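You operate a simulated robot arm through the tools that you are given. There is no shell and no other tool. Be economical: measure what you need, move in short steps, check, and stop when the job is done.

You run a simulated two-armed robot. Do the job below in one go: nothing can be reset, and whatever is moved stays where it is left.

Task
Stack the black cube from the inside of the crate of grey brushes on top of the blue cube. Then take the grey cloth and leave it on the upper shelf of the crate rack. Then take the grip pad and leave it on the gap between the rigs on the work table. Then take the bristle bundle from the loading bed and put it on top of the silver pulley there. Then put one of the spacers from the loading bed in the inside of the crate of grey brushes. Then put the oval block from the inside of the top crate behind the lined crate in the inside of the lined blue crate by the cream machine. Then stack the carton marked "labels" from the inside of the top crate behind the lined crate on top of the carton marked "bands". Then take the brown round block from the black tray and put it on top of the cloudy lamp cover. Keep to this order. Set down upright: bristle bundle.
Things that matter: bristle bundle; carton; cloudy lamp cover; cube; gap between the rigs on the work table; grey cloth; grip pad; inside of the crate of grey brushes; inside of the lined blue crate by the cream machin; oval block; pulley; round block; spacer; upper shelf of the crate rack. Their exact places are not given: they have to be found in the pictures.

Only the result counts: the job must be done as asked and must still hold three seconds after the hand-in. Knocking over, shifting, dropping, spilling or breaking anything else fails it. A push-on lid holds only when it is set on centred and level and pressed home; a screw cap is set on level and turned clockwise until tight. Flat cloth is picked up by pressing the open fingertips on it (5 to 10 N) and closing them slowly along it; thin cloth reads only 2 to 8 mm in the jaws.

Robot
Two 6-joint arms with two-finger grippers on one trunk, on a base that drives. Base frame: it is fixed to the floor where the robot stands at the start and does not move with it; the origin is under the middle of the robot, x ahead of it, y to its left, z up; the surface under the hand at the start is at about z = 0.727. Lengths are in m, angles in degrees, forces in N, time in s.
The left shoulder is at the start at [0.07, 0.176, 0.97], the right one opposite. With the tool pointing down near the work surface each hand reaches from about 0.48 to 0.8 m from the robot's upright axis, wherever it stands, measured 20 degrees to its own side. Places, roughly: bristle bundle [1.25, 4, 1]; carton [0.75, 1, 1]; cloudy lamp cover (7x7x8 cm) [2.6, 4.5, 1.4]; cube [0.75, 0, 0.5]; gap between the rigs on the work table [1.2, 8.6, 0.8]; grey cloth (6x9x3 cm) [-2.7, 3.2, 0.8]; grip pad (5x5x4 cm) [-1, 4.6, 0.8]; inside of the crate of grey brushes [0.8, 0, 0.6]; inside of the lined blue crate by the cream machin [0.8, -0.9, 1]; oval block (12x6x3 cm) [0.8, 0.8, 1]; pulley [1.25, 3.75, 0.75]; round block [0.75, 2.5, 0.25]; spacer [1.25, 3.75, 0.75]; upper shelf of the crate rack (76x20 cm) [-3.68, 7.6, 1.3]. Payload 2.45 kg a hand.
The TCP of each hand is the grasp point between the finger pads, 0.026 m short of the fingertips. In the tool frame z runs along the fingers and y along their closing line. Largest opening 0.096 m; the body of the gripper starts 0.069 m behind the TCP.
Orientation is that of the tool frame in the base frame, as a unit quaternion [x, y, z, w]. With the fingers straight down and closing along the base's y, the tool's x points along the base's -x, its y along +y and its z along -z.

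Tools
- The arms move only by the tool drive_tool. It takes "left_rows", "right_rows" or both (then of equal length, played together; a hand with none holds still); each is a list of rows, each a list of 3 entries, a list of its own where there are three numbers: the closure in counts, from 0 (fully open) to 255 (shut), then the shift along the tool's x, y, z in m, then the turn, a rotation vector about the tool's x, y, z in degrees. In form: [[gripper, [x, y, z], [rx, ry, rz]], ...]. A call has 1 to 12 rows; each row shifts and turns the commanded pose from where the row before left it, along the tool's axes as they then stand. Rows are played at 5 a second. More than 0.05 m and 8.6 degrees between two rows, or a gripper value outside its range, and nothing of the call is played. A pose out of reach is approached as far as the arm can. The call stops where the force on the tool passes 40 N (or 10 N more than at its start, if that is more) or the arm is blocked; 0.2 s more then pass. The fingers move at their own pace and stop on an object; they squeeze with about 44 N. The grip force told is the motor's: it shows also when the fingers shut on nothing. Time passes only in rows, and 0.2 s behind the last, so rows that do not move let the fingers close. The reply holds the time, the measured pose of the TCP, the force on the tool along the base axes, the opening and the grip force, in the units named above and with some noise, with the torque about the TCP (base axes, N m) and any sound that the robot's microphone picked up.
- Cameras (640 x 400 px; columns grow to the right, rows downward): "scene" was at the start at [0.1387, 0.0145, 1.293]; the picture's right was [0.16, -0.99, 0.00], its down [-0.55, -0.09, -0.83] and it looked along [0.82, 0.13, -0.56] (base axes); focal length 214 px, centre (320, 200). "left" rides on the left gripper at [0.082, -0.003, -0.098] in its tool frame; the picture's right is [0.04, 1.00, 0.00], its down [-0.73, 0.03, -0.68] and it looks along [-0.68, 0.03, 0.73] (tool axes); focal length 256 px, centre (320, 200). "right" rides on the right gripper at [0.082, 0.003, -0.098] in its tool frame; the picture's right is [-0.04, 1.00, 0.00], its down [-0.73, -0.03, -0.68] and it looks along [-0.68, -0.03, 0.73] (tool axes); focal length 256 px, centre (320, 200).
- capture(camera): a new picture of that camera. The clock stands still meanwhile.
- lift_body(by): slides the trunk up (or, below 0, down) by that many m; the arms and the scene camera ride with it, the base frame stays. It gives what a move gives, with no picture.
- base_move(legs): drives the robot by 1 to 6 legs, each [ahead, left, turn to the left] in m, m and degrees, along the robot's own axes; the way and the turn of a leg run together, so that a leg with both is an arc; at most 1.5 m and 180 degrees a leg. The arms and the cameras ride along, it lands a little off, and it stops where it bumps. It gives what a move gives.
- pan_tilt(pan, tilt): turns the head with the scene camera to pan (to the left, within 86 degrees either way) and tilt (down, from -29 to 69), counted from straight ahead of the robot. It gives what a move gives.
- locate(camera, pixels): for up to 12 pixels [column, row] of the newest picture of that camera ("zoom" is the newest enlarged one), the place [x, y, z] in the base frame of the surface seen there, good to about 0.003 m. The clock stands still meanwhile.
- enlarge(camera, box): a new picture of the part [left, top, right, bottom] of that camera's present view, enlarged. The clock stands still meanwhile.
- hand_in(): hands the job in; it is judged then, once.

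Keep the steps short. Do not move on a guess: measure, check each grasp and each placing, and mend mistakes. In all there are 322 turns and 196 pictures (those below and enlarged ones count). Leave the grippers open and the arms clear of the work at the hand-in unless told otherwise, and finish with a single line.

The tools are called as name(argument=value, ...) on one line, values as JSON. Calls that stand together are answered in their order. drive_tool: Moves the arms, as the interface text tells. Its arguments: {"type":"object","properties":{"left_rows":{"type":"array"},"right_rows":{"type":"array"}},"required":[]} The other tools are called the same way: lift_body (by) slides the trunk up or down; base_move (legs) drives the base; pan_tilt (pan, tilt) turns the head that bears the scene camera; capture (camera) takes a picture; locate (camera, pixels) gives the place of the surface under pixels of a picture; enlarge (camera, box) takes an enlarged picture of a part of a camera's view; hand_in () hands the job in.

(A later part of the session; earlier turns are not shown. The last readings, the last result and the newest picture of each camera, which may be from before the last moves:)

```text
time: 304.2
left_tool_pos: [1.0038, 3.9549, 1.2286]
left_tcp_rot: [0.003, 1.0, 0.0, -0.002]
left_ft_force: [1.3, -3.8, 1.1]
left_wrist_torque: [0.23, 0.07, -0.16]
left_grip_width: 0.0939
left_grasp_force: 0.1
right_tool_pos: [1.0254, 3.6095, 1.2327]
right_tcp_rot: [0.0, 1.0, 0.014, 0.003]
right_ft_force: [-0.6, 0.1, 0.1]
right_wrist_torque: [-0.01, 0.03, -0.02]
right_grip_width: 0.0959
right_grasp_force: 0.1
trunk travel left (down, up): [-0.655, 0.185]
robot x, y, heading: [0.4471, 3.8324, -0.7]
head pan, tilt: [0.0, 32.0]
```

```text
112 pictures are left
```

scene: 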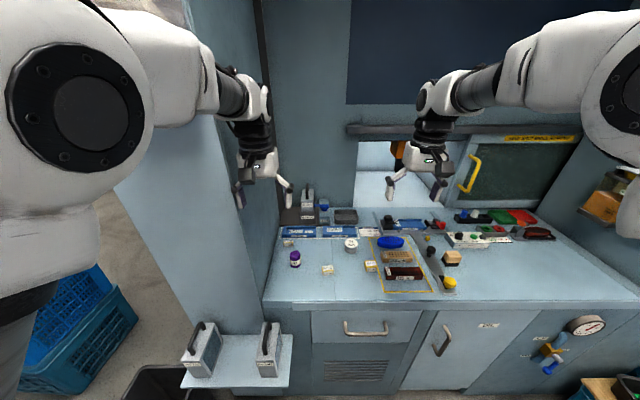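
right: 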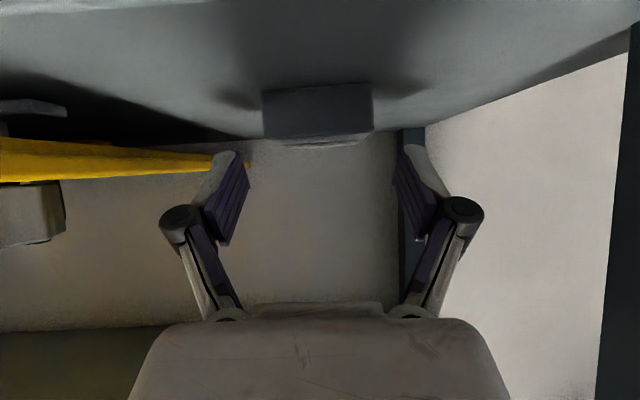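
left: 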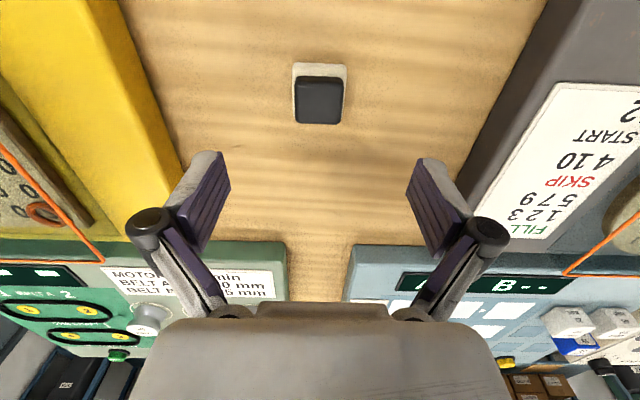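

The left finger touches the blue column; I move the left hand away at once (right and back).

drive_tool(left_rows=[[0, [0.02, -0.04, 0], [0, 0, 0]], [0, [0.03, -0.03, 0], [0, 0, 0]]])

enlarge(camera="scene", box=[255, 180, 415, 300])

locate(camera="zoom", pixels=[[160, 285], [160, 310], [160, 335], [385, 245], [385, 262], [290, 355], [460, 340], [135, 245], [145, 315], [178, 312], [357, 250], [412, 250]])

```text
time: 304.8
left_tool_pos: [0.9714, 3.9165, 1.2399]
left_tcp_rot: [-0.007, 1.0, -0.028, -0.004]
left_ft_force: [0.6, 0.7, -0.3]
left_wrist_torque: [-0.03, 0.01, 0.01]
left_grip_width: 0.096
left_grasp_force: 0.0
left hand out of reach, approached as far as the arm can: row 2
right_tool_pos: [1.0243, 3.6119, 1.2342]
right_tcp_rot: [0.0, 1.0, 0.013, 0.004]
right_ft_force: [-0.8, -0.2, -0.5]
right_wrist_torque: [-0.01, -0.01, 0.02]
right_grip_width: 0.096
right_grasp_force: 0.0
trunk travel left (down, up): [-0.655, 0.185]
robot x, y, heading: [0.4488, 3.8308, -0.2]
head pan, tilt: [0.0, 32.0]
```

```text
3.33 times, centred on (335, 240) of scene
```

zoom: 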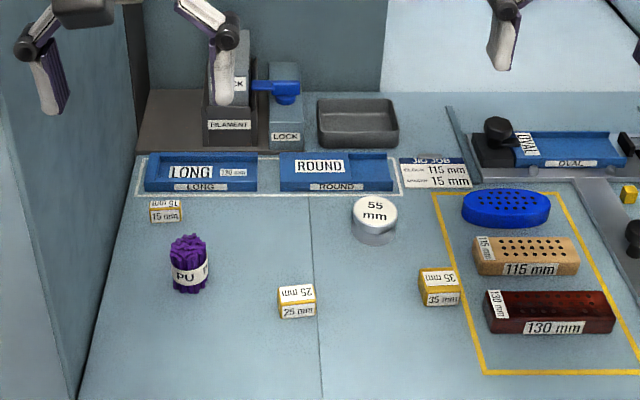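

```text
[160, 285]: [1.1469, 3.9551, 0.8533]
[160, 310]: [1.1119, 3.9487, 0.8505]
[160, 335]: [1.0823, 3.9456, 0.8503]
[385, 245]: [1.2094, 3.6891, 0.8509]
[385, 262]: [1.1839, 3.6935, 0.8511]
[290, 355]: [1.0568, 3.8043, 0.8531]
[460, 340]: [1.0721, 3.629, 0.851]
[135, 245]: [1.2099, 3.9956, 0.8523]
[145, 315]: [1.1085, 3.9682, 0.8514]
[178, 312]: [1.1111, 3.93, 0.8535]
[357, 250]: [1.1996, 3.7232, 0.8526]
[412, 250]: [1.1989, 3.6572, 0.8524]
```

locate(camera="zoom", pixels=[[190, 243], [190, 275], [175, 270], [205, 270], [375, 210], [355, 210], [396, 210], [375, 235], [298, 292], [298, 310], [166, 214], [440, 297]])

```text
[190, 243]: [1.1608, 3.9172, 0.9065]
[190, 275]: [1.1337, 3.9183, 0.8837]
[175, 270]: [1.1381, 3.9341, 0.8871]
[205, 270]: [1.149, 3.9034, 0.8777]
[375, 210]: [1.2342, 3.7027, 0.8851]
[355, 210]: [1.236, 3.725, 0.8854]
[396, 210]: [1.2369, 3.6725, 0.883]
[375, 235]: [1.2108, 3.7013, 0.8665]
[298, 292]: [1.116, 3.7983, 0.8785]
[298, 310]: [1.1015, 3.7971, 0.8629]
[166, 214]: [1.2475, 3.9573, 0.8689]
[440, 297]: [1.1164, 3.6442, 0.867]
```

Bundle "PU" at (1.155,3.919), top 0.907; silver pulley "55 mm" at (1.235,3.702), top 0.885. The column (y≥4.0) is close, so I shift the base right 0.18 and use the left hand.

base_move(legs=[[0.05, -0.18, 0]])

drive_tool(left_rows=[[0, [-0.02, 0.03, 0.03], [0, -1.5, -0.5]], [0, [-0.03, 0.03, 0.025], [0, -1.5, 0]], [0, [-0.02, 0.03, 0.03], [0, 0, 0]], [0, [-0.02, 0.03, 0.03], [0, 0, 0]], [0, [0, 0.02, 0.04], [0, 0, 0]]])

capture(camera="left")

```text
time: 306.3
left_tool_pos: [1.0193, 3.7379, 1.2443]
left_tcp_rot: [-0.008, 1.0, -0.027, 0.0]
left_ft_force: [-0.8, 0.1, -0.3]
left_wrist_torque: [-0.01, 0.02, 0.01]
left_grip_width: 0.0959
left_grasp_force: 0.0
right_tool_pos: [1.0757, 3.4348, 1.2332]
right_tcp_rot: [-0.001, 1.0, 0.013, 0.004]
right_ft_force: [0.0, -1.3, 0.2]
right_wrist_torque: [-0.01, 0.02, 0.01]
right_grip_width: 0.0958
right_grasp_force: 0.1
trunk travel left (down, up): [-0.655, 0.185]
robot x, y, heading: [0.4987, 3.6494, -0.3]
head pan, tilt: [0.0, 32.0]
```

```text
time: 307.5
left_tool_pos: [1.115, 3.868, 1.0856]
left_tcp_rot: [-0.013, 0.999, -0.027, 0.026]
left_ft_force: [0.3, 0.7, 0.3]
left_wrist_torque: [-0.03, 0.03, 0.0]
left_grip_width: 0.0958
left_grasp_force: 0.0
right_tool_pos: [1.0773, 3.4337, 1.2327]
right_tcp_rot: [-0.002, 1.0, 0.014, 0.001]
right_ft_force: [0.1, 1.0, 0.4]
right_wrist_torque: [-0.05, -0.01, 0.01]
right_grip_width: 0.096
right_grasp_force: 0.0
trunk travel left (down, up): [-0.655, 0.185]
robot x, y, heading: [0.4967, 3.6543, 0.0]
head pan, tilt: [0.0, 32.0]
```

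```text
110 pictures are left
```

left: 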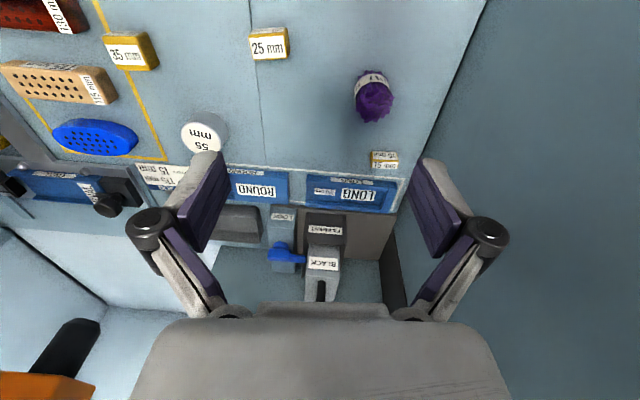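

I level the hand and go above the bundle.

drive_tool(left_rows=[[0, [-0.01, 0.02, 0], [-3.06, 3.0, 1.5]], [0, [-0.03, 0.031, 0], [0, 0, 0]], [0, [0, 0, 0.03], [0, 0, 0]]])

capture(camera="left")

```text
time: 308.3
left_tool_pos: [1.1526, 3.9213, 1.0546]
left_tcp_rot: [0.001, 1.0, 0.002, 0.0]
left_ft_force: [-1.3, -1.3, 0.2]
left_wrist_torque: [0.04, 0.01, -0.02]
left_grip_width: 0.096
left_grasp_force: 0.1
right_tool_pos: [1.0761, 3.4317, 1.2327]
right_tcp_rot: [-0.001, 1.0, 0.014, 0.004]
right_ft_force: [-1.3, -1.3, 0.1]
right_wrist_torque: [0.03, -0.01, -0.02]
right_grip_width: 0.0963
right_grasp_force: 0.0
trunk travel left (down, up): [-0.655, 0.185]
robot x, y, heading: [0.4927, 3.6525, -0.1]
head pan, tilt: [0.0, 32.0]
```

```text
109 pictures are left
```

left: 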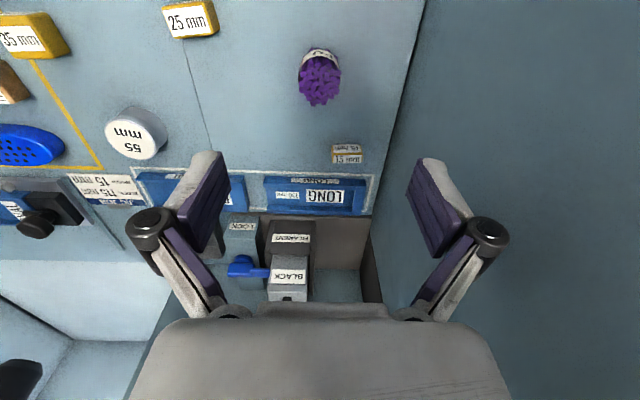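

locate(camera="left", pixels=[[320, 85], [303, 75], [338, 78], [320, 55], [320, 98], [420, 60], [470, 130], [135, 125], [110, 125], [165, 130], [135, 155], [135, 110]])

```text
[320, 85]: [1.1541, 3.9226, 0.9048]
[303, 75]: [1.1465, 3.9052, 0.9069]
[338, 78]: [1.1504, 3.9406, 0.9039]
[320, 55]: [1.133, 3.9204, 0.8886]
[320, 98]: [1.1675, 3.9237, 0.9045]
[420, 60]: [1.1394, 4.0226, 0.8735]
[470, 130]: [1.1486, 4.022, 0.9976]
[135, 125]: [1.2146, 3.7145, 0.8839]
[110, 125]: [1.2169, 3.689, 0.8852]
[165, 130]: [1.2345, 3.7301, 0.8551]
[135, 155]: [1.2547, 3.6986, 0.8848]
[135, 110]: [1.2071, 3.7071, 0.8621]
```

Bundle centre (1.153,3.922). Descend to TCP z≈0.893 (so the tips stay above its bottom) and close.

drive_tool(left_rows=[[0, [0, 0.001, 0.04], [0, 0, 0]], [0, [0, 0, 0.045], [0, 0, 0]], [0, [0, 0, 0.045], [0, 0, 0]], [0, [0, 0, 0.031], [0, 0, 0]], [60, [0, 0, 0], [0, 0, 0]], [100, [0, 0, 0], [0, 0, 0]], [130, [0, 0, 0], [0, 0, 0]], [150, [0, 0, 0], [0, 0, 0]], [170, [0, 0, 0], [0, 0, 0]], [200, [0, 0, 0], [0, 0, 0]], [255, [0, 0, 0], [0, 0, 0]]])

drive_tool(left_rows=[[255, [0, 0, -0.02], [0, 0, 0]], [255, [0, 0, -0.04], [0, 0, 0]], [255, [0, 0, -0.04], [0, 0, 0]]])

capture(camera="left")

```text
time: 310.7
left_tool_pos: [1.1511, 3.922, 0.894]
left_tcp_rot: [0.001, 1.0, 0.001, 0.0]
left_ft_force: [-0.1, 0.3, -0.5]
left_wrist_torque: [0.0, 0.0, 0.02]
left_grip_width: 0.0393
left_grasp_force: 44.1
right_tool_pos: [1.0757, 3.4329, 1.2321]
right_tcp_rot: [-0.001, 1.0, 0.014, 0.004]
right_ft_force: [0.7, -0.1, 0.4]
right_wrist_torque: [0.0, 0.02, 0.04]
right_grip_width: 0.0958
right_grasp_force: 0.1
trunk travel left (down, up): [-0.655, 0.185]
robot x, y, heading: [0.4949, 3.6513, 0.1]
head pan, tilt: [0.0, 32.0]
```

```text
time: 311.5
left_tool_pos: [1.1505, 3.9223, 0.9942]
left_tcp_rot: [0.0, 1.0, 0.001, 0.0]
left_ft_force: [0.3, -0.1, -0.2]
left_wrist_torque: [0.06, -0.03, 0.0]
left_grip_width: 0.0392
left_grasp_force: 44.1
right_tool_pos: [1.0747, 3.4328, 1.2332]
right_tcp_rot: [-0.002, 1.0, 0.015, 0.004]
right_ft_force: [-0.1, -0.6, -0.2]
right_wrist_torque: [0.0, -0.03, 0.01]
right_grip_width: 0.0962
right_grasp_force: 0.0
trunk travel left (down, up): [-0.655, 0.185]
robot x, y, heading: [0.4973, 3.6517, -0.1]
head pan, tilt: [0.0, 32.0]
```

```text
108 pictures are left
```

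left: 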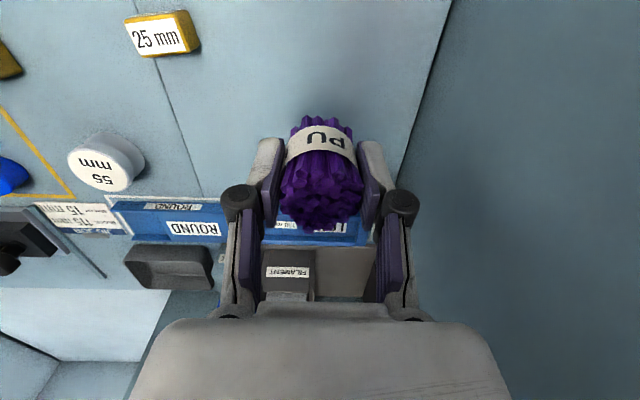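

Held upright. The pulley centre is ≈(1.235,3.699). I raise to z≈1.0 (done), shift the base 0.1 right and move the hand over the pulley.

base_move(legs=[[0, -0.1, 0]])

drive_tool(left_rows=[[255, [-0.028, -0.04, 0], [0, 0, 0]], [255, [-0.028, -0.04, 0], [0, 0, 0]], [255, [-0.027, -0.04, 0], [0, 0, 0]]])

capture(camera="left")

```text
time: 312.7
left_tool_pos: [1.1521, 3.8198, 0.9941]
left_tcp_rot: [0.001, 1.0, 0.001, 0.0]
left_ft_force: [0.0, 0.3, -0.7]
left_wrist_torque: [0.02, -0.01, 0.01]
left_grip_width: 0.0391
left_grasp_force: 44.3
right_tool_pos: [1.0756, 3.3322, 1.2324]
right_tcp_rot: [-0.001, 1.0, 0.014, 0.003]
right_ft_force: [-0.1, -1.9, 0.8]
right_wrist_torque: [-0.01, 0.0, 0.06]
right_grip_width: 0.0962
right_grasp_force: 0.0
trunk travel left (down, up): [-0.655, 0.185]
robot x, y, heading: [0.5011, 3.5508, -0.0]
head pan, tilt: [0.0, 32.0]
```

```text
time: 313.5
left_tool_pos: [1.2362, 3.7003, 0.9952]
left_tcp_rot: [0.001, 1.0, 0.001, -0.001]
left_ft_force: [0.8, 0.2, -0.3]
left_wrist_torque: [-0.01, 0.06, 0.02]
left_grip_width: 0.0392
left_grasp_force: 43.9
right_tool_pos: [1.0765, 3.3322, 1.2325]
right_tcp_rot: [-0.001, 1.0, 0.015, 0.003]
right_ft_force: [1.0, 0.7, -0.2]
right_wrist_torque: [0.01, 0.05, 0.01]
right_grip_width: 0.0961
right_grasp_force: 0.1
trunk travel left (down, up): [-0.655, 0.185]
robot x, y, heading: [0.4987, 3.551, -0.6]
head pan, tilt: [0.0, 32.0]
```

```text
107 pictures are left
```

left: 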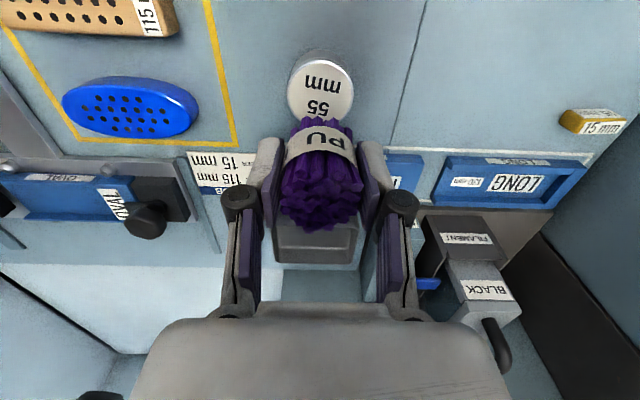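

locate(camera="left", pixels=[[288, 95], [354, 88], [320, 62], [320, 110], [322, 85], [295, 115], [348, 112], [320, 205], [290, 195], [350, 195], [320, 130]])

```text
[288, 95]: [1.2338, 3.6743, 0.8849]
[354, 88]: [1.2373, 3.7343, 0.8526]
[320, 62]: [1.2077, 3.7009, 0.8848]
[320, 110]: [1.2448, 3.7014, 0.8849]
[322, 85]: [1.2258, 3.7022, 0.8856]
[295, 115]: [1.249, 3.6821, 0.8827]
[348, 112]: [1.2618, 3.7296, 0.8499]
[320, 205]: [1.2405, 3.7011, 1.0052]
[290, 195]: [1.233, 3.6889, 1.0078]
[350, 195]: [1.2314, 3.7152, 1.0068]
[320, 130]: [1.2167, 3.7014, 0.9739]
```

Bundle and pulley are aligned within 1–2 mm. Lower to just above contact (z≈0.93) and then in small steps.

drive_tool(left_rows=[[255, [0, 0.001, 0.03], [0, 0, 0]], [255, [0, 0, 0.025], [0, 0, 0]], [255, [0, 0, 0.006], [0, 0, 0]]])

drive_tool(left_rows=[[255, [0, 0, 0.003], [0, 0, 0]]])

drive_tool(left_rows=[[255, [0, 0, 0.002], [0, 0, 0]]])

```text
time: 314.3
left_tool_pos: [1.2355, 3.7022, 0.9327]
left_tcp_rot: [0.001, 1.0, 0.001, 0.001]
left_ft_force: [-0.3, 0.7, 0.2]
left_wrist_torque: [0.0, -0.02, -0.02]
left_grip_width: 0.0392
left_grasp_force: 43.9
right_tool_pos: [1.0757, 3.3321, 1.2325]
right_tcp_rot: [-0.001, 1.0, 0.014, 0.004]
right_ft_force: [-0.4, 0.5, 0.4]
right_wrist_torque: [0.02, -0.03, -0.01]
right_grip_width: 0.0958
right_grasp_force: 0.0
trunk travel left (down, up): [-0.655, 0.185]
robot x, y, heading: [0.4945, 3.5531, -0.2]
head pan, tilt: [0.0, 32.0]
```

```text
time: 314.7
left_tool_pos: [1.235, 3.7021, 0.9285]
left_tcp_rot: [0.0, 1.0, 0.001, -0.001]
left_ft_force: [0.1, 0.0, -0.2]
left_wrist_torque: [-0.02, 0.0, -0.04]
left_grip_width: 0.0388
left_grasp_force: 43.7
right_tool_pos: [1.0759, 3.3324, 1.2329]
right_tcp_rot: [-0.002, 1.0, 0.015, 0.004]
right_ft_force: [-0.3, -0.1, -0.2]
right_wrist_torque: [-0.01, 0.02, -0.02]
right_grip_width: 0.096
right_grasp_force: 0.1
trunk travel left (down, up): [-0.655, 0.185]
robot x, y, heading: [0.4953, 3.5527, -0.3]
head pan, tilt: [0.0, 32.0]
```

```text
time: 315.1
left_tool_pos: [1.2358, 3.7008, 0.9272]
left_tcp_rot: [0.001, 1.0, 0.001, -0.001]
left_ft_force: [-0.2, 0.3, -0.3]
left_wrist_torque: [-0.01, 0.02, 0.02]
left_grip_width: 0.039
left_grasp_force: 44.2
right_tool_pos: [1.0757, 3.3319, 1.2326]
right_tcp_rot: [-0.001, 1.0, 0.014, 0.003]
right_ft_force: [-0.1, 0.6, -0.4]
right_wrist_torque: [0.0, 0.02, 0.01]
right_grip_width: 0.0964
right_grasp_force: 0.1
trunk travel left (down, up): [-0.655, 0.185]
robot x, y, heading: [0.4984, 3.5517, -0.2]
head pan, tilt: [0.0, 32.0]
```

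drive_tool(left_rows=[[255, [0, 0, 0.002], [0, 0, 0]]])

drive_tool(left_rows=[[255, [0, 0, 0.002], [0, 0, 0]]])

```text
time: 315.5
left_tool_pos: [1.2346, 3.7022, 0.9269]
left_tcp_rot: [0.001, 1.0, 0.001, 0.001]
left_ft_force: [-0.1, 0.6, 7.9]
left_wrist_torque: [0.02, 0.05, 0.03]
left_grip_width: 0.0391
left_grasp_force: 43.9
right_tool_pos: [1.0741, 3.3315, 1.2339]
right_tcp_rot: [-0.002, 1.0, 0.016, 0.003]
right_ft_force: [0.0, 0.3, 0.0]
right_wrist_torque: [0.0, 0.03, 0.01]
right_grip_width: 0.0959
right_grasp_force: 0.2
trunk travel left (down, up): [-0.655, 0.185]
robot x, y, heading: [0.4968, 3.5544, -0.2]
head pan, tilt: [0.0, 32.0]
```

```text
time: 315.9
left_tool_pos: [1.2355, 3.7006, 0.9264]
left_tcp_rot: [0.001, 1.0, 0.0, 0.002]
left_ft_force: [1.7, 1.7, 17.9]
left_wrist_torque: [0.04, 0.08, -0.01]
left_grip_width: 0.0389
left_grasp_force: 43.6
right_tool_pos: [1.0735, 3.3314, 1.234]
right_tcp_rot: [0.0, 1.0, 0.015, 0.005]
right_ft_force: [-0.3, -0.5, 0.5]
right_wrist_torque: [-0.03, 0.0, -0.01]
right_grip_width: 0.0958
right_grasp_force: 0.0
trunk travel left (down, up): [-0.655, 0.185]
robot x, y, heading: [0.4977, 3.5522, -0.3]
head pan, tilt: [0.0, 32.0]
```

Contact with the pulley at the expected height. Ease off 2 mm, open slowly, and check.

drive_tool(left_rows=[[255, [0, 0, -0.003], [0, 0, 0]], [150, [0, 0, 0], [0, 0, 0]], [135, [0, 0, 0], [0, 0, 0]], [115, [0, 0, 0], [0, 0, 0]], [90, [0, 0, 0], [0, 0, 0]], [60, [0, 0, 0], [0, 0, 0]], [20, [0, 0, 0], [0, 0, 0]], [0, [0, 0, -0.03], [0, 0, 0]], [0, [0, 0, -0.05], [0, 0, 0]], [0, [0, 0, -0.05], [0, 0, 0]]])

capture(camera="left")

```text
time: 318.1
left_tool_pos: [1.2356, 3.7019, 1.0544]
left_tcp_rot: [0.001, 1.0, 0.001, 0.0]
left_ft_force: [0.4, 0.6, -0.3]
left_wrist_torque: [0.01, 0.0, 0.0]
left_grip_width: 0.0961
left_grasp_force: 0.1
right_tool_pos: [1.0746, 3.3308, 1.2318]
right_tcp_rot: [-0.001, 1.0, 0.015, 0.002]
right_ft_force: [0.2, -0.1, 0.2]
right_wrist_torque: [0.03, 0.01, 0.0]
right_grip_width: 0.0959
right_grasp_force: 0.0
trunk travel left (down, up): [-0.655, 0.185]
robot x, y, heading: [0.5003, 3.5534, -0.2]
head pan, tilt: [0.0, 32.0]
```

```text
106 pictures are left
```

left: 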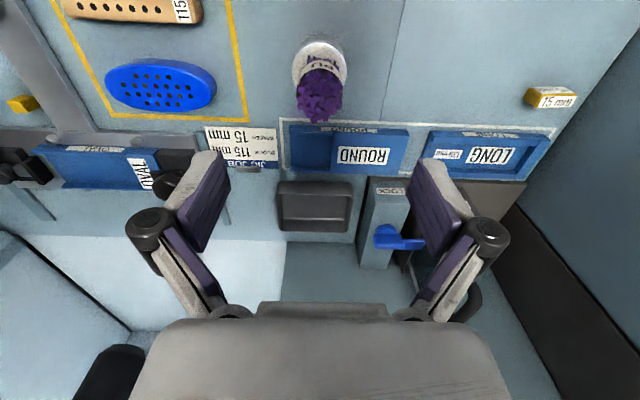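

The bundle stands upright on the pulley. Next the "25 mm" spacer at about (1.115,3.798): bring the left hand above it.

drive_tool(left_rows=[[0, [0.04, 0.02, -0.01], [0, 0, 0]], [0, [0.04, 0.03, 0], [0, 0, 0]], [0, [0.04, 0.03, 0.01], [0, 0, 0]], [0, [0, 0.016, 0.04], [0, 0, 0]]])

capture(camera="left")

enlarge(camera="left", box=[270, 20, 370, 110])

```text
refused: row 3 steps farther than a row can; nothing moved
```

```text
105 pictures are left
```

left: 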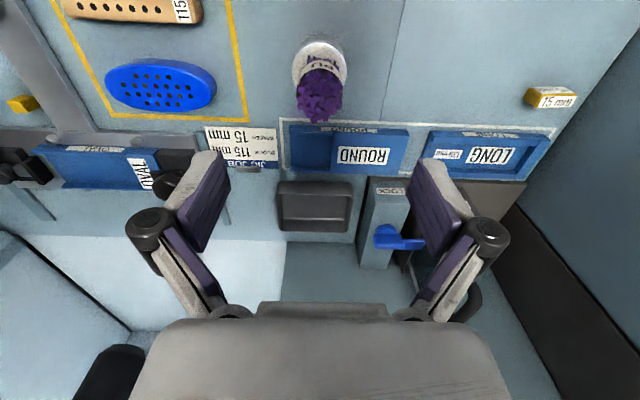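

```text
4.44 times, centred on (320, 65) of left
```

zoom: 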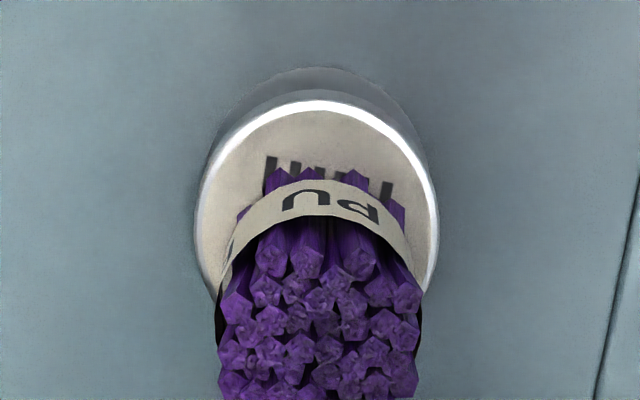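

The bundle is well centred. Now move over the spacer with smaller rows.

drive_tool(left_rows=[[0, [0.04, 0.02, -0.01], [0, 0, 0]], [0, [0.04, 0.028, 0], [0, 0, 0]], [0, [0.04, 0.028, 0], [0, 0, 0]], [0, [0, 0.02, 0.04], [0, 0, 0]]])

capture(camera="left")

```text
time: 319.1
left_tool_pos: [1.1159, 3.8006, 1.0247]
left_tcp_rot: [0.001, 1.0, 0.0, -0.001]
left_ft_force: [0.6, 0.2, -0.4]
left_wrist_torque: [0.01, 0.04, -0.01]
left_grip_width: 0.0958
left_grasp_force: 0.1
right_tool_pos: [1.0769, 3.3343, 1.2321]
right_tcp_rot: [0.0, 1.0, 0.014, 0.002]
right_ft_force: [0.5, 0.6, -0.1]
right_wrist_torque: [-0.01, 0.04, -0.01]
right_grip_width: 0.0959
right_grasp_force: 0.0
trunk travel left (down, up): [-0.655, 0.185]
robot x, y, heading: [0.4994, 3.5521, -0.3]
head pan, tilt: [0.0, 32.0]
```

```text
103 pictures are left
```

left: 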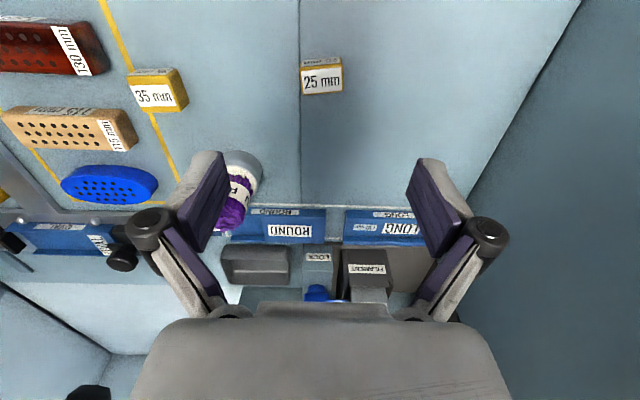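

locate(camera="left", pixels=[[302, 70], [341, 66], [304, 94], [342, 90], [322, 80], [322, 62]])

```text
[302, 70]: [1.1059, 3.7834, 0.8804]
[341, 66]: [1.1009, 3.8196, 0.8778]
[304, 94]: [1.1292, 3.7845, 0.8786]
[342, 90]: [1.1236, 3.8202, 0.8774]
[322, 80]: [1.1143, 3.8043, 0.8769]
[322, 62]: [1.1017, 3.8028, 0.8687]
```

Spacer centre (1.115,3.802), 8° yaw, top 0.879. Turn -8°, descend to z≈0.884, close, lift.

drive_tool(left_rows=[[0, [0, 0.001, 0.03], [0, 0, -8]], [0, [0, 0, 0.045], [0, 0, 0]], [0, [0, 0, 0.045], [0, 0, 0]], [0, [0, 0, 0.02], [0, 0, 0]], [60, [0, 0, 0], [0, 0, 0]], [110, [0, 0, 0], [0, 0, 0]], [140, [0, 0, 0], [0, 0, 0]], [170, [0, 0, 0], [0, 0, 0]], [210, [0, 0, 0], [0, 0, 0]], [255, [0, 0, 0], [0, 0, 0]]])

drive_tool(left_rows=[[255, [0, 0, -0.02], [0, 0, 0]], [255, [0, 0, -0.04], [0, 0, 0]], [255, [0, 0, -0.04], [0, 0, 0]]])

capture(camera="left")

```text
time: 321.3
left_tool_pos: [1.1147, 3.7991, 0.884]
left_tcp_rot: [-0.069, 0.998, 0.001, 0.0]
left_ft_force: [0.3, 0.8, 2.2]
left_wrist_torque: [-0.04, -0.06, 0.01]
left_grip_width: 0.039
left_grasp_force: 44.0
right_tool_pos: [1.0756, 3.3326, 1.2328]
right_tcp_rot: [0.0, 1.0, 0.015, 0.004]
right_ft_force: [1.0, 0.2, 0.2]
right_wrist_torque: [0.0, 0.04, -0.01]
right_grip_width: 0.0961
right_grasp_force: 0.0
trunk travel left (down, up): [-0.655, 0.185]
robot x, y, heading: [0.4963, 3.5515, -0.1]
head pan, tilt: [0.0, 32.0]
```

```text
time: 322.1
left_tool_pos: [1.1128, 3.7991, 0.9848]
left_tcp_rot: [-0.069, 0.998, 0.001, 0.0]
left_ft_force: [0.4, -0.1, 0.1]
left_wrist_torque: [0.02, -0.02, -0.01]
left_grip_width: 0.0388
left_grasp_force: 44.0
right_tool_pos: [1.0748, 3.3316, 1.2333]
right_tcp_rot: [-0.001, 1.0, 0.016, 0.003]
right_ft_force: [-0.1, -0.4, 0.2]
right_wrist_torque: [-0.01, -0.02, -0.01]
right_grip_width: 0.0962
right_grasp_force: 0.1
trunk travel left (down, up): [-0.655, 0.185]
robot x, y, heading: [0.4966, 3.5545, -0.3]
head pan, tilt: [0.0, 32.0]
```

```text
102 pictures are left
```

left: 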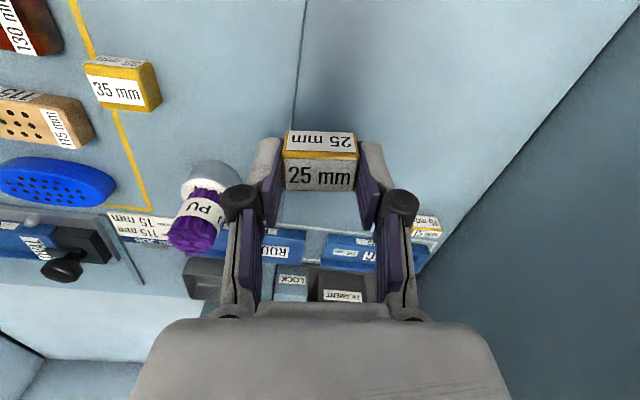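

Spacer held. Raise, draw in, back away from the bed, turn to face -y and drive down the aisle.

drive_tool(left_rows=[[255, [0, 0, -0.04], [0, 0, 8]], [255, [0.02, 0, -0.04], [0, 0, 0]], [255, [0.03, 0, -0.035], [0, 0, 0]], [255, [0.03, 0, -0.035], [0, 0, 0]]])

base_move(legs=[[-0.45, 0, 0], [0, 0, -90]])

capture(camera="scene")

```text
time: 323.1
left_tool_pos: [1.0302, 3.7992, 1.1377]
left_tcp_rot: [0.001, 1.0, 0.001, 0.001]
left_ft_force: [-0.3, 0.4, -0.1]
left_wrist_torque: [0.01, 0.01, 0.04]
left_grip_width: 0.0386
left_grasp_force: 44.0
right_tool_pos: [1.0728, 3.3305, 1.2342]
right_tcp_rot: [0.0, 1.0, 0.015, 0.004]
right_ft_force: [-0.1, 0.0, -0.6]
right_wrist_torque: [0.02, -0.06, -0.01]
right_grip_width: 0.0959
right_grasp_force: 0.1
trunk travel left (down, up): [-0.655, 0.185]
robot x, y, heading: [0.4976, 3.5491, -0.3]
head pan, tilt: [0.0, 32.0]
```

```text
time: 329.6
left_tool_pos: [0.2988, 3.0242, 1.137]
left_tcp_rot: [0.699, 0.715, 0.001, 0.001]
left_ft_force: [-1.0, -0.2, 0.1]
left_wrist_torque: [0.0, 0.01, 0.0]
left_grip_width: 0.0387
left_grasp_force: 43.8
right_tool_pos: [-0.1665, 2.9703, 1.232]
right_tcp_rot: [0.697, 0.717, 0.008, 0.013]
right_ft_force: [0.0, 0.0, 0.3]
right_wrist_torque: [0.0, -0.01, -0.02]
right_grip_width: 0.0961
right_grasp_force: 0.0
trunk travel left (down, up): [-0.655, 0.185]
robot x, y, heading: [0.0388, 3.5545, -88.8]
head pan, tilt: [0.0, 32.0]
```

```text
101 pictures are left
```

scene: 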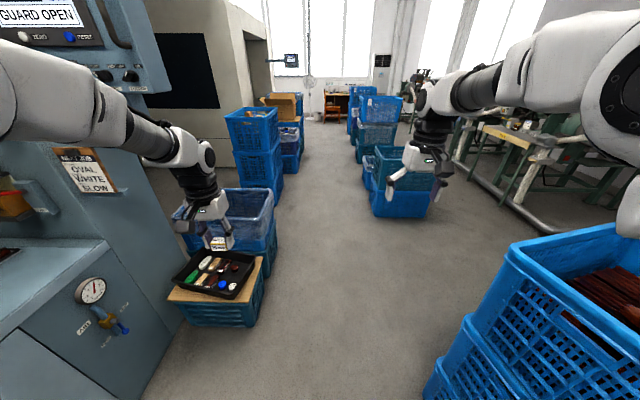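

base_move(legs=[[0, -0.03, -1.2], [1.4, 0, 0], [1.3, 0, 0]])

capture(camera="scene")

```text
time: 343.1
left_tool_pos: [0.2344, 0.3175, 1.1369]
left_tcp_rot: [0.708, 0.707, 0.001, 0.0]
left_ft_force: [0.0, -0.2, -1.1]
left_wrist_torque: [-0.03, 0.01, -0.02]
left_grip_width: 0.0389
left_grasp_force: 44.2
right_tool_pos: [-0.2348, 0.2761, 1.232]
right_tcp_rot: [0.707, 0.707, 0.009, 0.013]
right_ft_force: [-0.1, -0.1, -0.1]
right_wrist_torque: [-0.01, 0.01, 0.0]
right_grip_width: 0.0959
right_grasp_force: 0.1
trunk travel left (down, up): [-0.655, 0.185]
robot x, y, heading: [-0.0142, 0.8509, -90.3]
head pan, tilt: [0.0, 32.0]
```

```text
100 pictures are left
```

scene: 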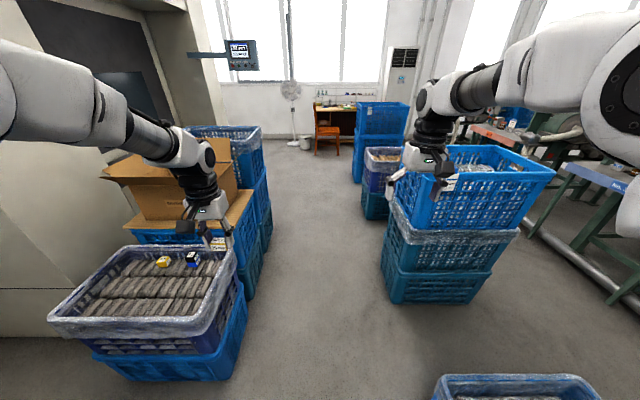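

The cube stack is still standing. I drive on to y≈-0.08 and turn left to face the brush crate.

base_move(legs=[[0.93, 0, 0], [0, 0, 90]])

pan_tilt(pan=5, tilt=48)

capture(camera="scene")

```text
time: 351.9
left_tool_pos: [0.518, 0.172, 1.138]
left_tcp_rot: [-0.006, 1.0, 0.001, 0.0]
left_ft_force: [-0.3, 0.1, 0.0]
left_wrist_torque: [0.0, 0.01, 0.02]
left_grip_width: 0.039
left_grasp_force: 43.9
right_tool_pos: [0.5667, -0.2952, 1.2312]
right_tcp_rot: [-0.008, 1.0, 0.014, 0.003]
right_ft_force: [0.0, -0.9, 0.1]
right_wrist_torque: [0.01, 0.0, -0.01]
right_grip_width: 0.0961
right_grasp_force: 0.0
trunk travel left (down, up): [-0.655, 0.185]
robot x, y, heading: [-0.0147, -0.0792, 0.5]
head pan, tilt: [0.0, 32.0]
```

```text
time: 352.7
left_tool_pos: [0.5182, 0.1721, 1.138]
left_tcp_rot: [-0.006, 1.0, 0.001, 0.0]
left_ft_force: [0.4, 0.6, -1.1]
left_wrist_torque: [0.02, 0.02, 0.02]
left_grip_width: 0.0388
left_grasp_force: 43.9
right_tool_pos: [0.5661, -0.2953, 1.233]
right_tcp_rot: [-0.007, 1.0, 0.015, 0.004]
right_ft_force: [-0.1, 0.2, 0.3]
right_wrist_torque: [-0.04, -0.01, 0.0]
right_grip_width: 0.0958
right_grasp_force: 0.1
trunk travel left (down, up): [-0.655, 0.185]
robot x, y, heading: [-0.0153, -0.0791, 0.8]
head pan, tilt: [5.0, 48.0]
```

```text
99 pictures are left
```

scene: 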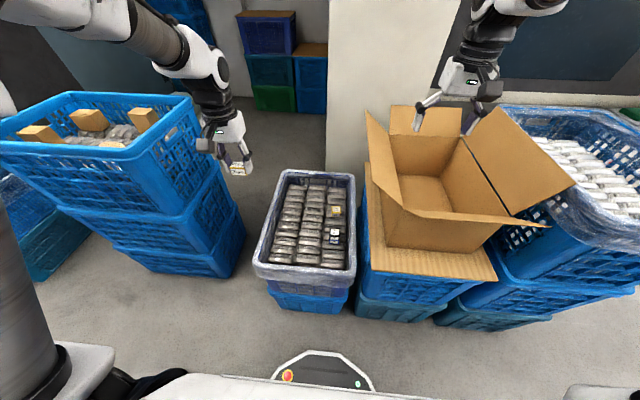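

I pull the right hand back away from the carton flaps, then lower the trunk 0.22.

drive_tool(right_rows=[[0, [0.04, 0, 0], [0, 0, 0]], [0, [0.04, 0, 0], [0, 0, 0]], [0, [0.04, 0, 0], [0, 0, 0]], [0, [0.04, 0, 0], [0, 0, 0]]])

lift_body(by=-0.22)

enlarge(camera="scene", box=[245, 160, 365, 290])

```text
time: 353.7
left_tool_pos: [0.5197, 0.172, 1.1373]
left_tcp_rot: [-0.007, 1.0, 0.0, -0.001]
left_ft_force: [0.7, 0.0, -0.5]
left_wrist_torque: [-0.03, 0.02, -0.01]
left_grip_width: 0.039
left_grasp_force: 43.5
right_tool_pos: [0.4501, -0.3003, 1.2181]
right_tcp_rot: [-0.007, 1.0, 0.014, 0.003]
right_ft_force: [0.4, 0.0, -1.2]
right_wrist_torque: [0.02, 0.03, -0.03]
right_grip_width: 0.0963
right_grasp_force: 0.1
right hand out of reach, approached as far as the arm can: row 3, 4
trunk travel left (down, up): [-0.655, 0.185]
robot x, y, heading: [-0.0129, -0.0816, 0.4]
head pan, tilt: [5.0, 48.0]
```

```text
time: 356.0
left_tool_pos: [0.5194, 0.1733, 0.9171]
left_tcp_rot: [-0.006, 1.0, 0.001, 0.0]
left_ft_force: [0.9, -0.1, -0.6]
left_wrist_torque: [0.0, -0.04, 0.03]
left_grip_width: 0.0386
left_grasp_force: 44.0
right_tool_pos: [0.4505, -0.2984, 0.9982]
right_tcp_rot: [-0.008, 1.0, 0.014, 0.002]
right_ft_force: [0.7, 0.4, 0.4]
right_wrist_torque: [-0.01, -0.04, 0.01]
right_grip_width: 0.0962
right_grasp_force: 0.0
trunk travel left (down, up): [-0.435, 0.405]
robot x, y, heading: [-0.0173, -0.0823, 0.7]
head pan, tilt: [5.0, 48.0]
```

```text
3.08 times, centred on (305, 225) of scene
```

zoom: 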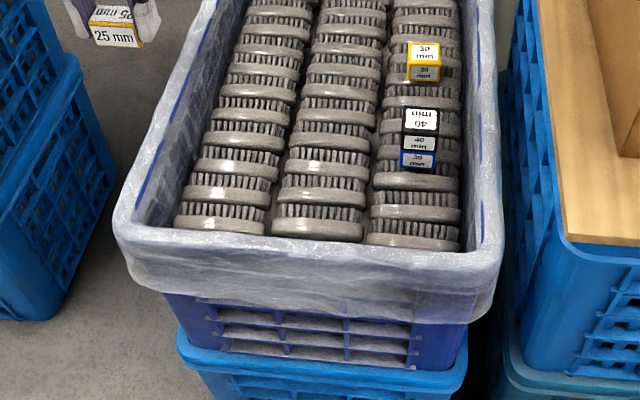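

locate(camera="zoom", pixels=[[240, 160], [240, 168], [240, 178], [245, 130], [330, 160], [330, 170], [250, 118], [260, 92]])

```text
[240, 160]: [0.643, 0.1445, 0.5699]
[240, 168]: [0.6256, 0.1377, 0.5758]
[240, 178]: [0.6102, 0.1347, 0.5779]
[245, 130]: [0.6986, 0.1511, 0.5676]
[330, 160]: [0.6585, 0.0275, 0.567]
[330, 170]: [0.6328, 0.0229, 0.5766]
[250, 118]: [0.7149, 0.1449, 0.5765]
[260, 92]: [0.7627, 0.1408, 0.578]
```

I'll set the spacer on the brushes near (0.668,0.13).

drive_tool(left_rows=[[255, [-0.0213, -0.0062, 0.0367], [0, 0, 0]], [255, [-0.0213, -0.0062, 0.0367], [0, 0, 0]], [255, [-0.0213, -0.0062, 0.0367], [0, 0, 0]], [255, [-0.0213, -0.0062, 0.0367], [0, 0, 0]], [255, [-0.0213, -0.0062, 0.0367], [0, 0, 0]], [255, [-0.0213, -0.0062, 0.0367], [0, 0, 0]], [255, [-0.0213, -0.0062, 0.0367], [0, 0, 0]]])

capture(camera="left")

```text
time: 357.6
left_tool_pos: [0.6687, 0.1325, 0.6601]
left_tcp_rot: [-0.006, 1.0, 0.0, 0.0]
left_ft_force: [-0.6, 0.6, -0.9]
left_wrist_torque: [0.03, 0.05, 0.03]
left_grip_width: 0.039
left_grasp_force: 44.2
right_tool_pos: [0.4504, -0.2988, 0.9974]
right_tcp_rot: [-0.007, 1.0, 0.014, 0.003]
right_ft_force: [0.8, 0.6, 0.2]
right_wrist_torque: [-0.01, 0.02, 0.02]
right_grip_width: 0.096
right_grasp_force: 0.0
trunk travel left (down, up): [-0.435, 0.405]
robot x, y, heading: [-0.0142, -0.0845, 0.5]
head pan, tilt: [5.0, 48.0]
```

```text
97 pictures are left
```

left: 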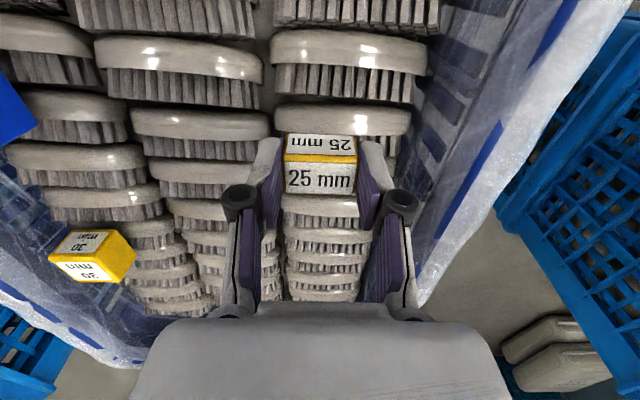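

drive_tool(left_rows=[[255, [0, 0, 0.025], [0, 0, 0]], [255, [0, -0.01, 0.015], [0, 0, 0]], [255, [0, 0, 0.004], [0, 0, 0]]])

drive_tool(left_rows=[[255, [0, 0, 0.004], [0, 0, 0]]])

drive_tool(left_rows=[[255, [0, 0, 0.003], [0, 0, 0]]])

```text
time: 358.4
left_tool_pos: [0.6671, 0.1213, 0.6198]
left_tcp_rot: [-0.007, 1.0, 0.002, 0.003]
left_ft_force: [0.4, 6.0, 17.1]
left_wrist_torque: [0.14, 0.05, 0.03]
left_grip_width: 0.039
left_grasp_force: 43.8
right_tool_pos: [0.449, -0.299, 1.0005]
right_tcp_rot: [-0.008, 1.0, 0.015, 0.003]
right_ft_force: [-1.4, 0.3, -0.7]
right_wrist_torque: [0.01, -0.01, 0.03]
right_grip_width: 0.0959
right_grasp_force: 0.1
trunk travel left (down, up): [-0.435, 0.405]
robot x, y, heading: [-0.0147, -0.081, 0.7]
head pan, tilt: [5.0, 48.0]
```

```text
time: 359.0
left_tool_pos: [0.6707, 0.122, 0.6202]
left_tcp_rot: [-0.007, 1.0, 0.001, 0.007]
left_ft_force: [-3.2, 1.4, 21.7]
left_wrist_torque: [0.0, 0.35, 0.02]
left_grip_width: 0.039
left_grasp_force: 44.7
right_tool_pos: [0.4493, -0.3006, 0.9986]
right_tcp_rot: [-0.007, 1.0, 0.015, 0.003]
right_ft_force: [0.6, -0.1, -0.5]
right_wrist_torque: [0.02, 0.05, -0.01]
right_grip_width: 0.0961
right_grasp_force: 0.1
trunk travel left (down, up): [-0.435, 0.405]
robot x, y, heading: [-0.0136, -0.0824, 0.6]
head pan, tilt: [5.0, 48.0]
stopped in row 1 (left hand): the force on the tool passed its limit at 41 N (the readings are from after the stop); the commanded pose is now the measured one
```

```text
time: 359.4
left_tool_pos: [0.6699, 0.1211, 0.6191]
left_tcp_rot: [-0.006, 1.0, 0.001, 0.01]
left_ft_force: [2.7, 1.4, 39.8]
left_wrist_torque: [0.07, 0.2, 0.01]
left_grip_width: 0.0392
left_grasp_force: 44.0
right_tool_pos: [0.4472, -0.2997, 1.0001]
right_tcp_rot: [-0.008, 1.0, 0.015, 0.006]
right_ft_force: [-0.4, 0.1, 0.5]
right_wrist_torque: [-0.01, -0.01, 0.02]
right_grip_width: 0.096
right_grasp_force: 0.1
trunk travel left (down, up): [-0.435, 0.405]
robot x, y, heading: [-0.0156, -0.0856, 0.6]
head pan, tilt: [5.0, 48.0]
```

Firm contact. Ease up 4 mm, open moderately and rise.

drive_tool(left_rows=[[255, [0, 0, -0.005], [0, 0, 0]], [150, [0, 0, 0], [0, 0, 0]], [130, [0, 0, 0], [0, 0, 0]], [105, [0, 0, 0], [0, 0, 0]], [90, [0, 0, 0], [0, 0, 0]], [80, [0, 0, -0.02], [0, 0, 0]], [80, [0, 0, -0.04], [0, 0, 0]], [80, [0, 0, -0.05], [0, 0, 0]], [0, [0, 0, -0.05], [0, 0, 0]]])

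capture(camera="left")

```text
time: 361.4
left_tool_pos: [0.6671, 0.1212, 0.7785]
left_tcp_rot: [-0.006, 1.0, 0.0, 0.003]
left_ft_force: [-0.4, -0.6, -0.9]
left_wrist_torque: [0.01, -0.02, 0.0]
left_grip_width: 0.0959
left_grasp_force: 0.1
right_tool_pos: [0.4506, -0.2993, 0.9988]
right_tcp_rot: [-0.008, 1.0, 0.014, 0.003]
right_ft_force: [0.5, -0.2, 2.0]
right_wrist_torque: [-0.05, -0.02, -0.03]
right_grip_width: 0.0959
right_grasp_force: 0.0
trunk travel left (down, up): [-0.435, 0.405]
robot x, y, heading: [-0.016, -0.0818, 0.4]
head pan, tilt: [5.0, 48.0]
```

```text
96 pictures are left
```

left: 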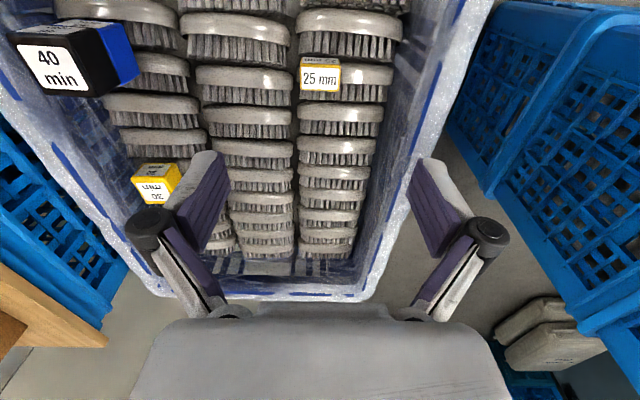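

The spacer lies inside the crate. Now raise the left hand and trunk, and move left to the tall stack at y≈0.8.

drive_tool(left_rows=[[0, [0.02, 0, -0.045], [0, 0, 0]], [0, [0.03, 0, -0.04], [0, 0, 0]], [0, [0.03, 0, -0.04], [0, 0, 0]], [0, [0.03, 0, -0.04], [0, 0, 0]]])

lift_body(by=0.4)

base_move(legs=[[-0.05, 0.85, -0.5]])

pan_tilt(pan=0, tilt=50)

capture(camera="scene")

```text
time: 362.4
left_tool_pos: [0.5586, 0.1183, 0.9436]
left_tcp_rot: [-0.006, 1.0, 0.001, 0.004]
left_ft_force: [-0.2, -0.1, 0.4]
left_wrist_torque: [0.01, -0.02, -0.03]
left_grip_width: 0.0957
left_grasp_force: 0.0
right_tool_pos: [0.4485, -0.2985, 0.9994]
right_tcp_rot: [-0.008, 1.0, 0.015, 0.004]
right_ft_force: [-0.8, -1.0, 0.2]
right_wrist_torque: [-0.02, -0.04, -0.01]
right_grip_width: 0.0963
right_grasp_force: 0.1
trunk travel left (down, up): [-0.435, 0.405]
robot x, y, heading: [-0.0153, -0.0829, 0.6]
head pan, tilt: [5.0, 48.0]
```

```text
time: 366.2
left_tool_pos: [0.5597, 0.119, 1.3411]
left_tcp_rot: [-0.006, 1.0, 0.001, 0.003]
left_ft_force: [0.0, 0.0, -0.7]
left_wrist_torque: [-0.01, 0.01, 0.01]
left_grip_width: 0.0961
left_grasp_force: 0.0
right_tool_pos: [0.451, -0.2997, 1.398]
right_tcp_rot: [-0.008, 1.0, 0.015, 0.003]
right_ft_force: [-1.0, -0.4, 0.2]
right_wrist_torque: [0.0, 0.03, 0.04]
right_grip_width: 0.0963
right_grasp_force: 0.0
trunk travel left (down, up): [-0.835, 0.005]
robot x, y, heading: [-0.017, -0.0834, 0.7]
head pan, tilt: [5.0, 48.0]
```

```text
time: 370.7
left_tool_pos: [0.4918, 0.9704, 1.3394]
left_tcp_rot: [-0.015, 1.0, 0.001, 0.004]
left_ft_force: [-0.2, -0.3, 0.0]
left_wrist_torque: [0.02, 0.0, -0.01]
left_grip_width: 0.096
left_grasp_force: 0.2
right_tool_pos: [0.3887, 0.5497, 1.3986]
right_tcp_rot: [-0.016, 1.0, 0.015, 0.002]
right_ft_force: [-0.1, -1.4, 0.1]
right_wrist_torque: [0.0, -0.01, -0.02]
right_grip_width: 0.0959
right_grasp_force: 0.1
trunk travel left (down, up): [-0.835, 0.005]
robot x, y, heading: [-0.0823, 0.7589, 1.6]
head pan, tilt: [5.0, 48.0]
```

```text
time: 371.4
left_tool_pos: [0.4902, 0.971, 1.341]
left_tcp_rot: [-0.015, 1.0, 0.002, 0.003]
left_ft_force: [0.6, 0.2, -0.9]
left_wrist_torque: [0.03, -0.02, 0.02]
left_grip_width: 0.0959
left_grasp_force: 0.0
right_tool_pos: [0.388, 0.55, 1.3982]
right_tcp_rot: [-0.016, 1.0, 0.015, 0.002]
right_ft_force: [-0.4, 0.2, 0.1]
right_wrist_torque: [-0.02, 0.01, 0.03]
right_grip_width: 0.096
right_grasp_force: 0.1
trunk travel left (down, up): [-0.835, 0.005]
robot x, y, heading: [-0.0802, 0.7581, 1.3]
head pan, tilt: [0.0, 50.0]
```

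```text
95 pictures are left
```

scene: 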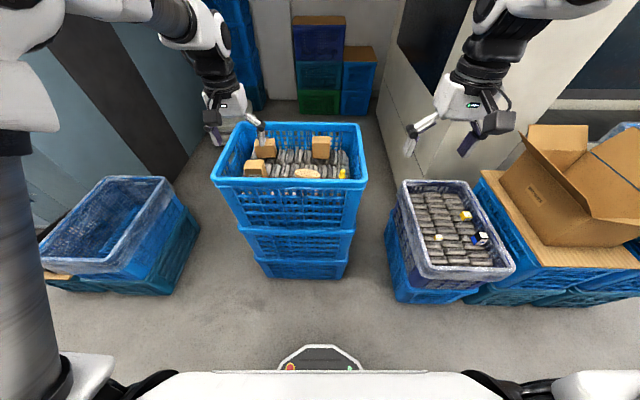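

enlarge(camera="scene", box=[205, 115, 375, 235])

locate(camera="zoom", pixels=[[375, 213], [340, 210], [410, 210], [180, 195], [225, 120], [435, 115], [500, 215], [300, 190], [60, 270], [600, 275], [590, 60], [130, 60]])

```text
3.33 times, centred on (290, 175) of scene
```

zoom: 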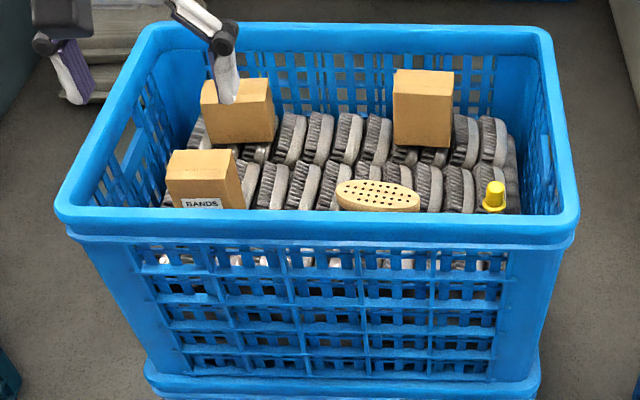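

```text
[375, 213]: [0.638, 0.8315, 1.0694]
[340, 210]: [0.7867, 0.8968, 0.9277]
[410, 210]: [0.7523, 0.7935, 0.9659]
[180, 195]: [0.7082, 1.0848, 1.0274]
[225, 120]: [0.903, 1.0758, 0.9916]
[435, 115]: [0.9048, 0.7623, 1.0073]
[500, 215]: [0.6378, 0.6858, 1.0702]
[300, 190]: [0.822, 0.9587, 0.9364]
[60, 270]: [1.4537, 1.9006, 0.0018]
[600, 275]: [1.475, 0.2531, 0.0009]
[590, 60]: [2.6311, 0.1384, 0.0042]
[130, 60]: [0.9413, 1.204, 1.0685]
```

enlarge(camera="scene", box=[235, 125, 355, 190])

locate(camera="zoom", pixels=[[390, 260], [330, 255], [440, 265], [390, 240], [390, 278], [115, 205], [140, 260], [215, 120], [465, 110], [470, 60], [200, 80], [160, 190]])

```text
5.33 times, centred on (295, 158) of scene
```

zoom: 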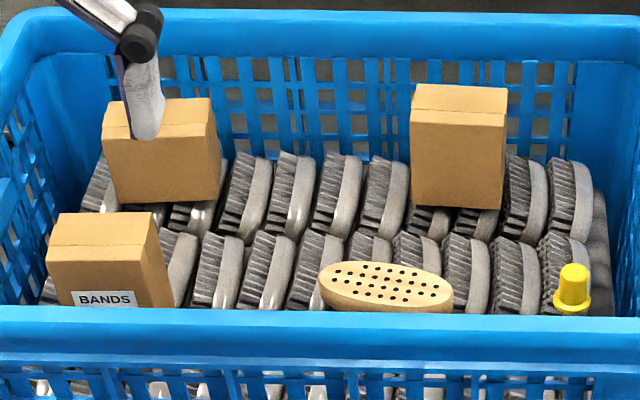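

```text
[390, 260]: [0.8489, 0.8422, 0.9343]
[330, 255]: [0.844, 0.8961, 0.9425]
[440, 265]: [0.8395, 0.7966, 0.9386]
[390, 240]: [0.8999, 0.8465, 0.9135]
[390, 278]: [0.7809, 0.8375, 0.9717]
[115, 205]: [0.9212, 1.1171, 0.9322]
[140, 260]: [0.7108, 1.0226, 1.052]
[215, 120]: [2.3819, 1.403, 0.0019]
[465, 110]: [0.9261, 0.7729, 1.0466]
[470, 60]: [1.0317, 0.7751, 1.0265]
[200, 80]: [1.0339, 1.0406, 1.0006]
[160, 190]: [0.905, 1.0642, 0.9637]
```

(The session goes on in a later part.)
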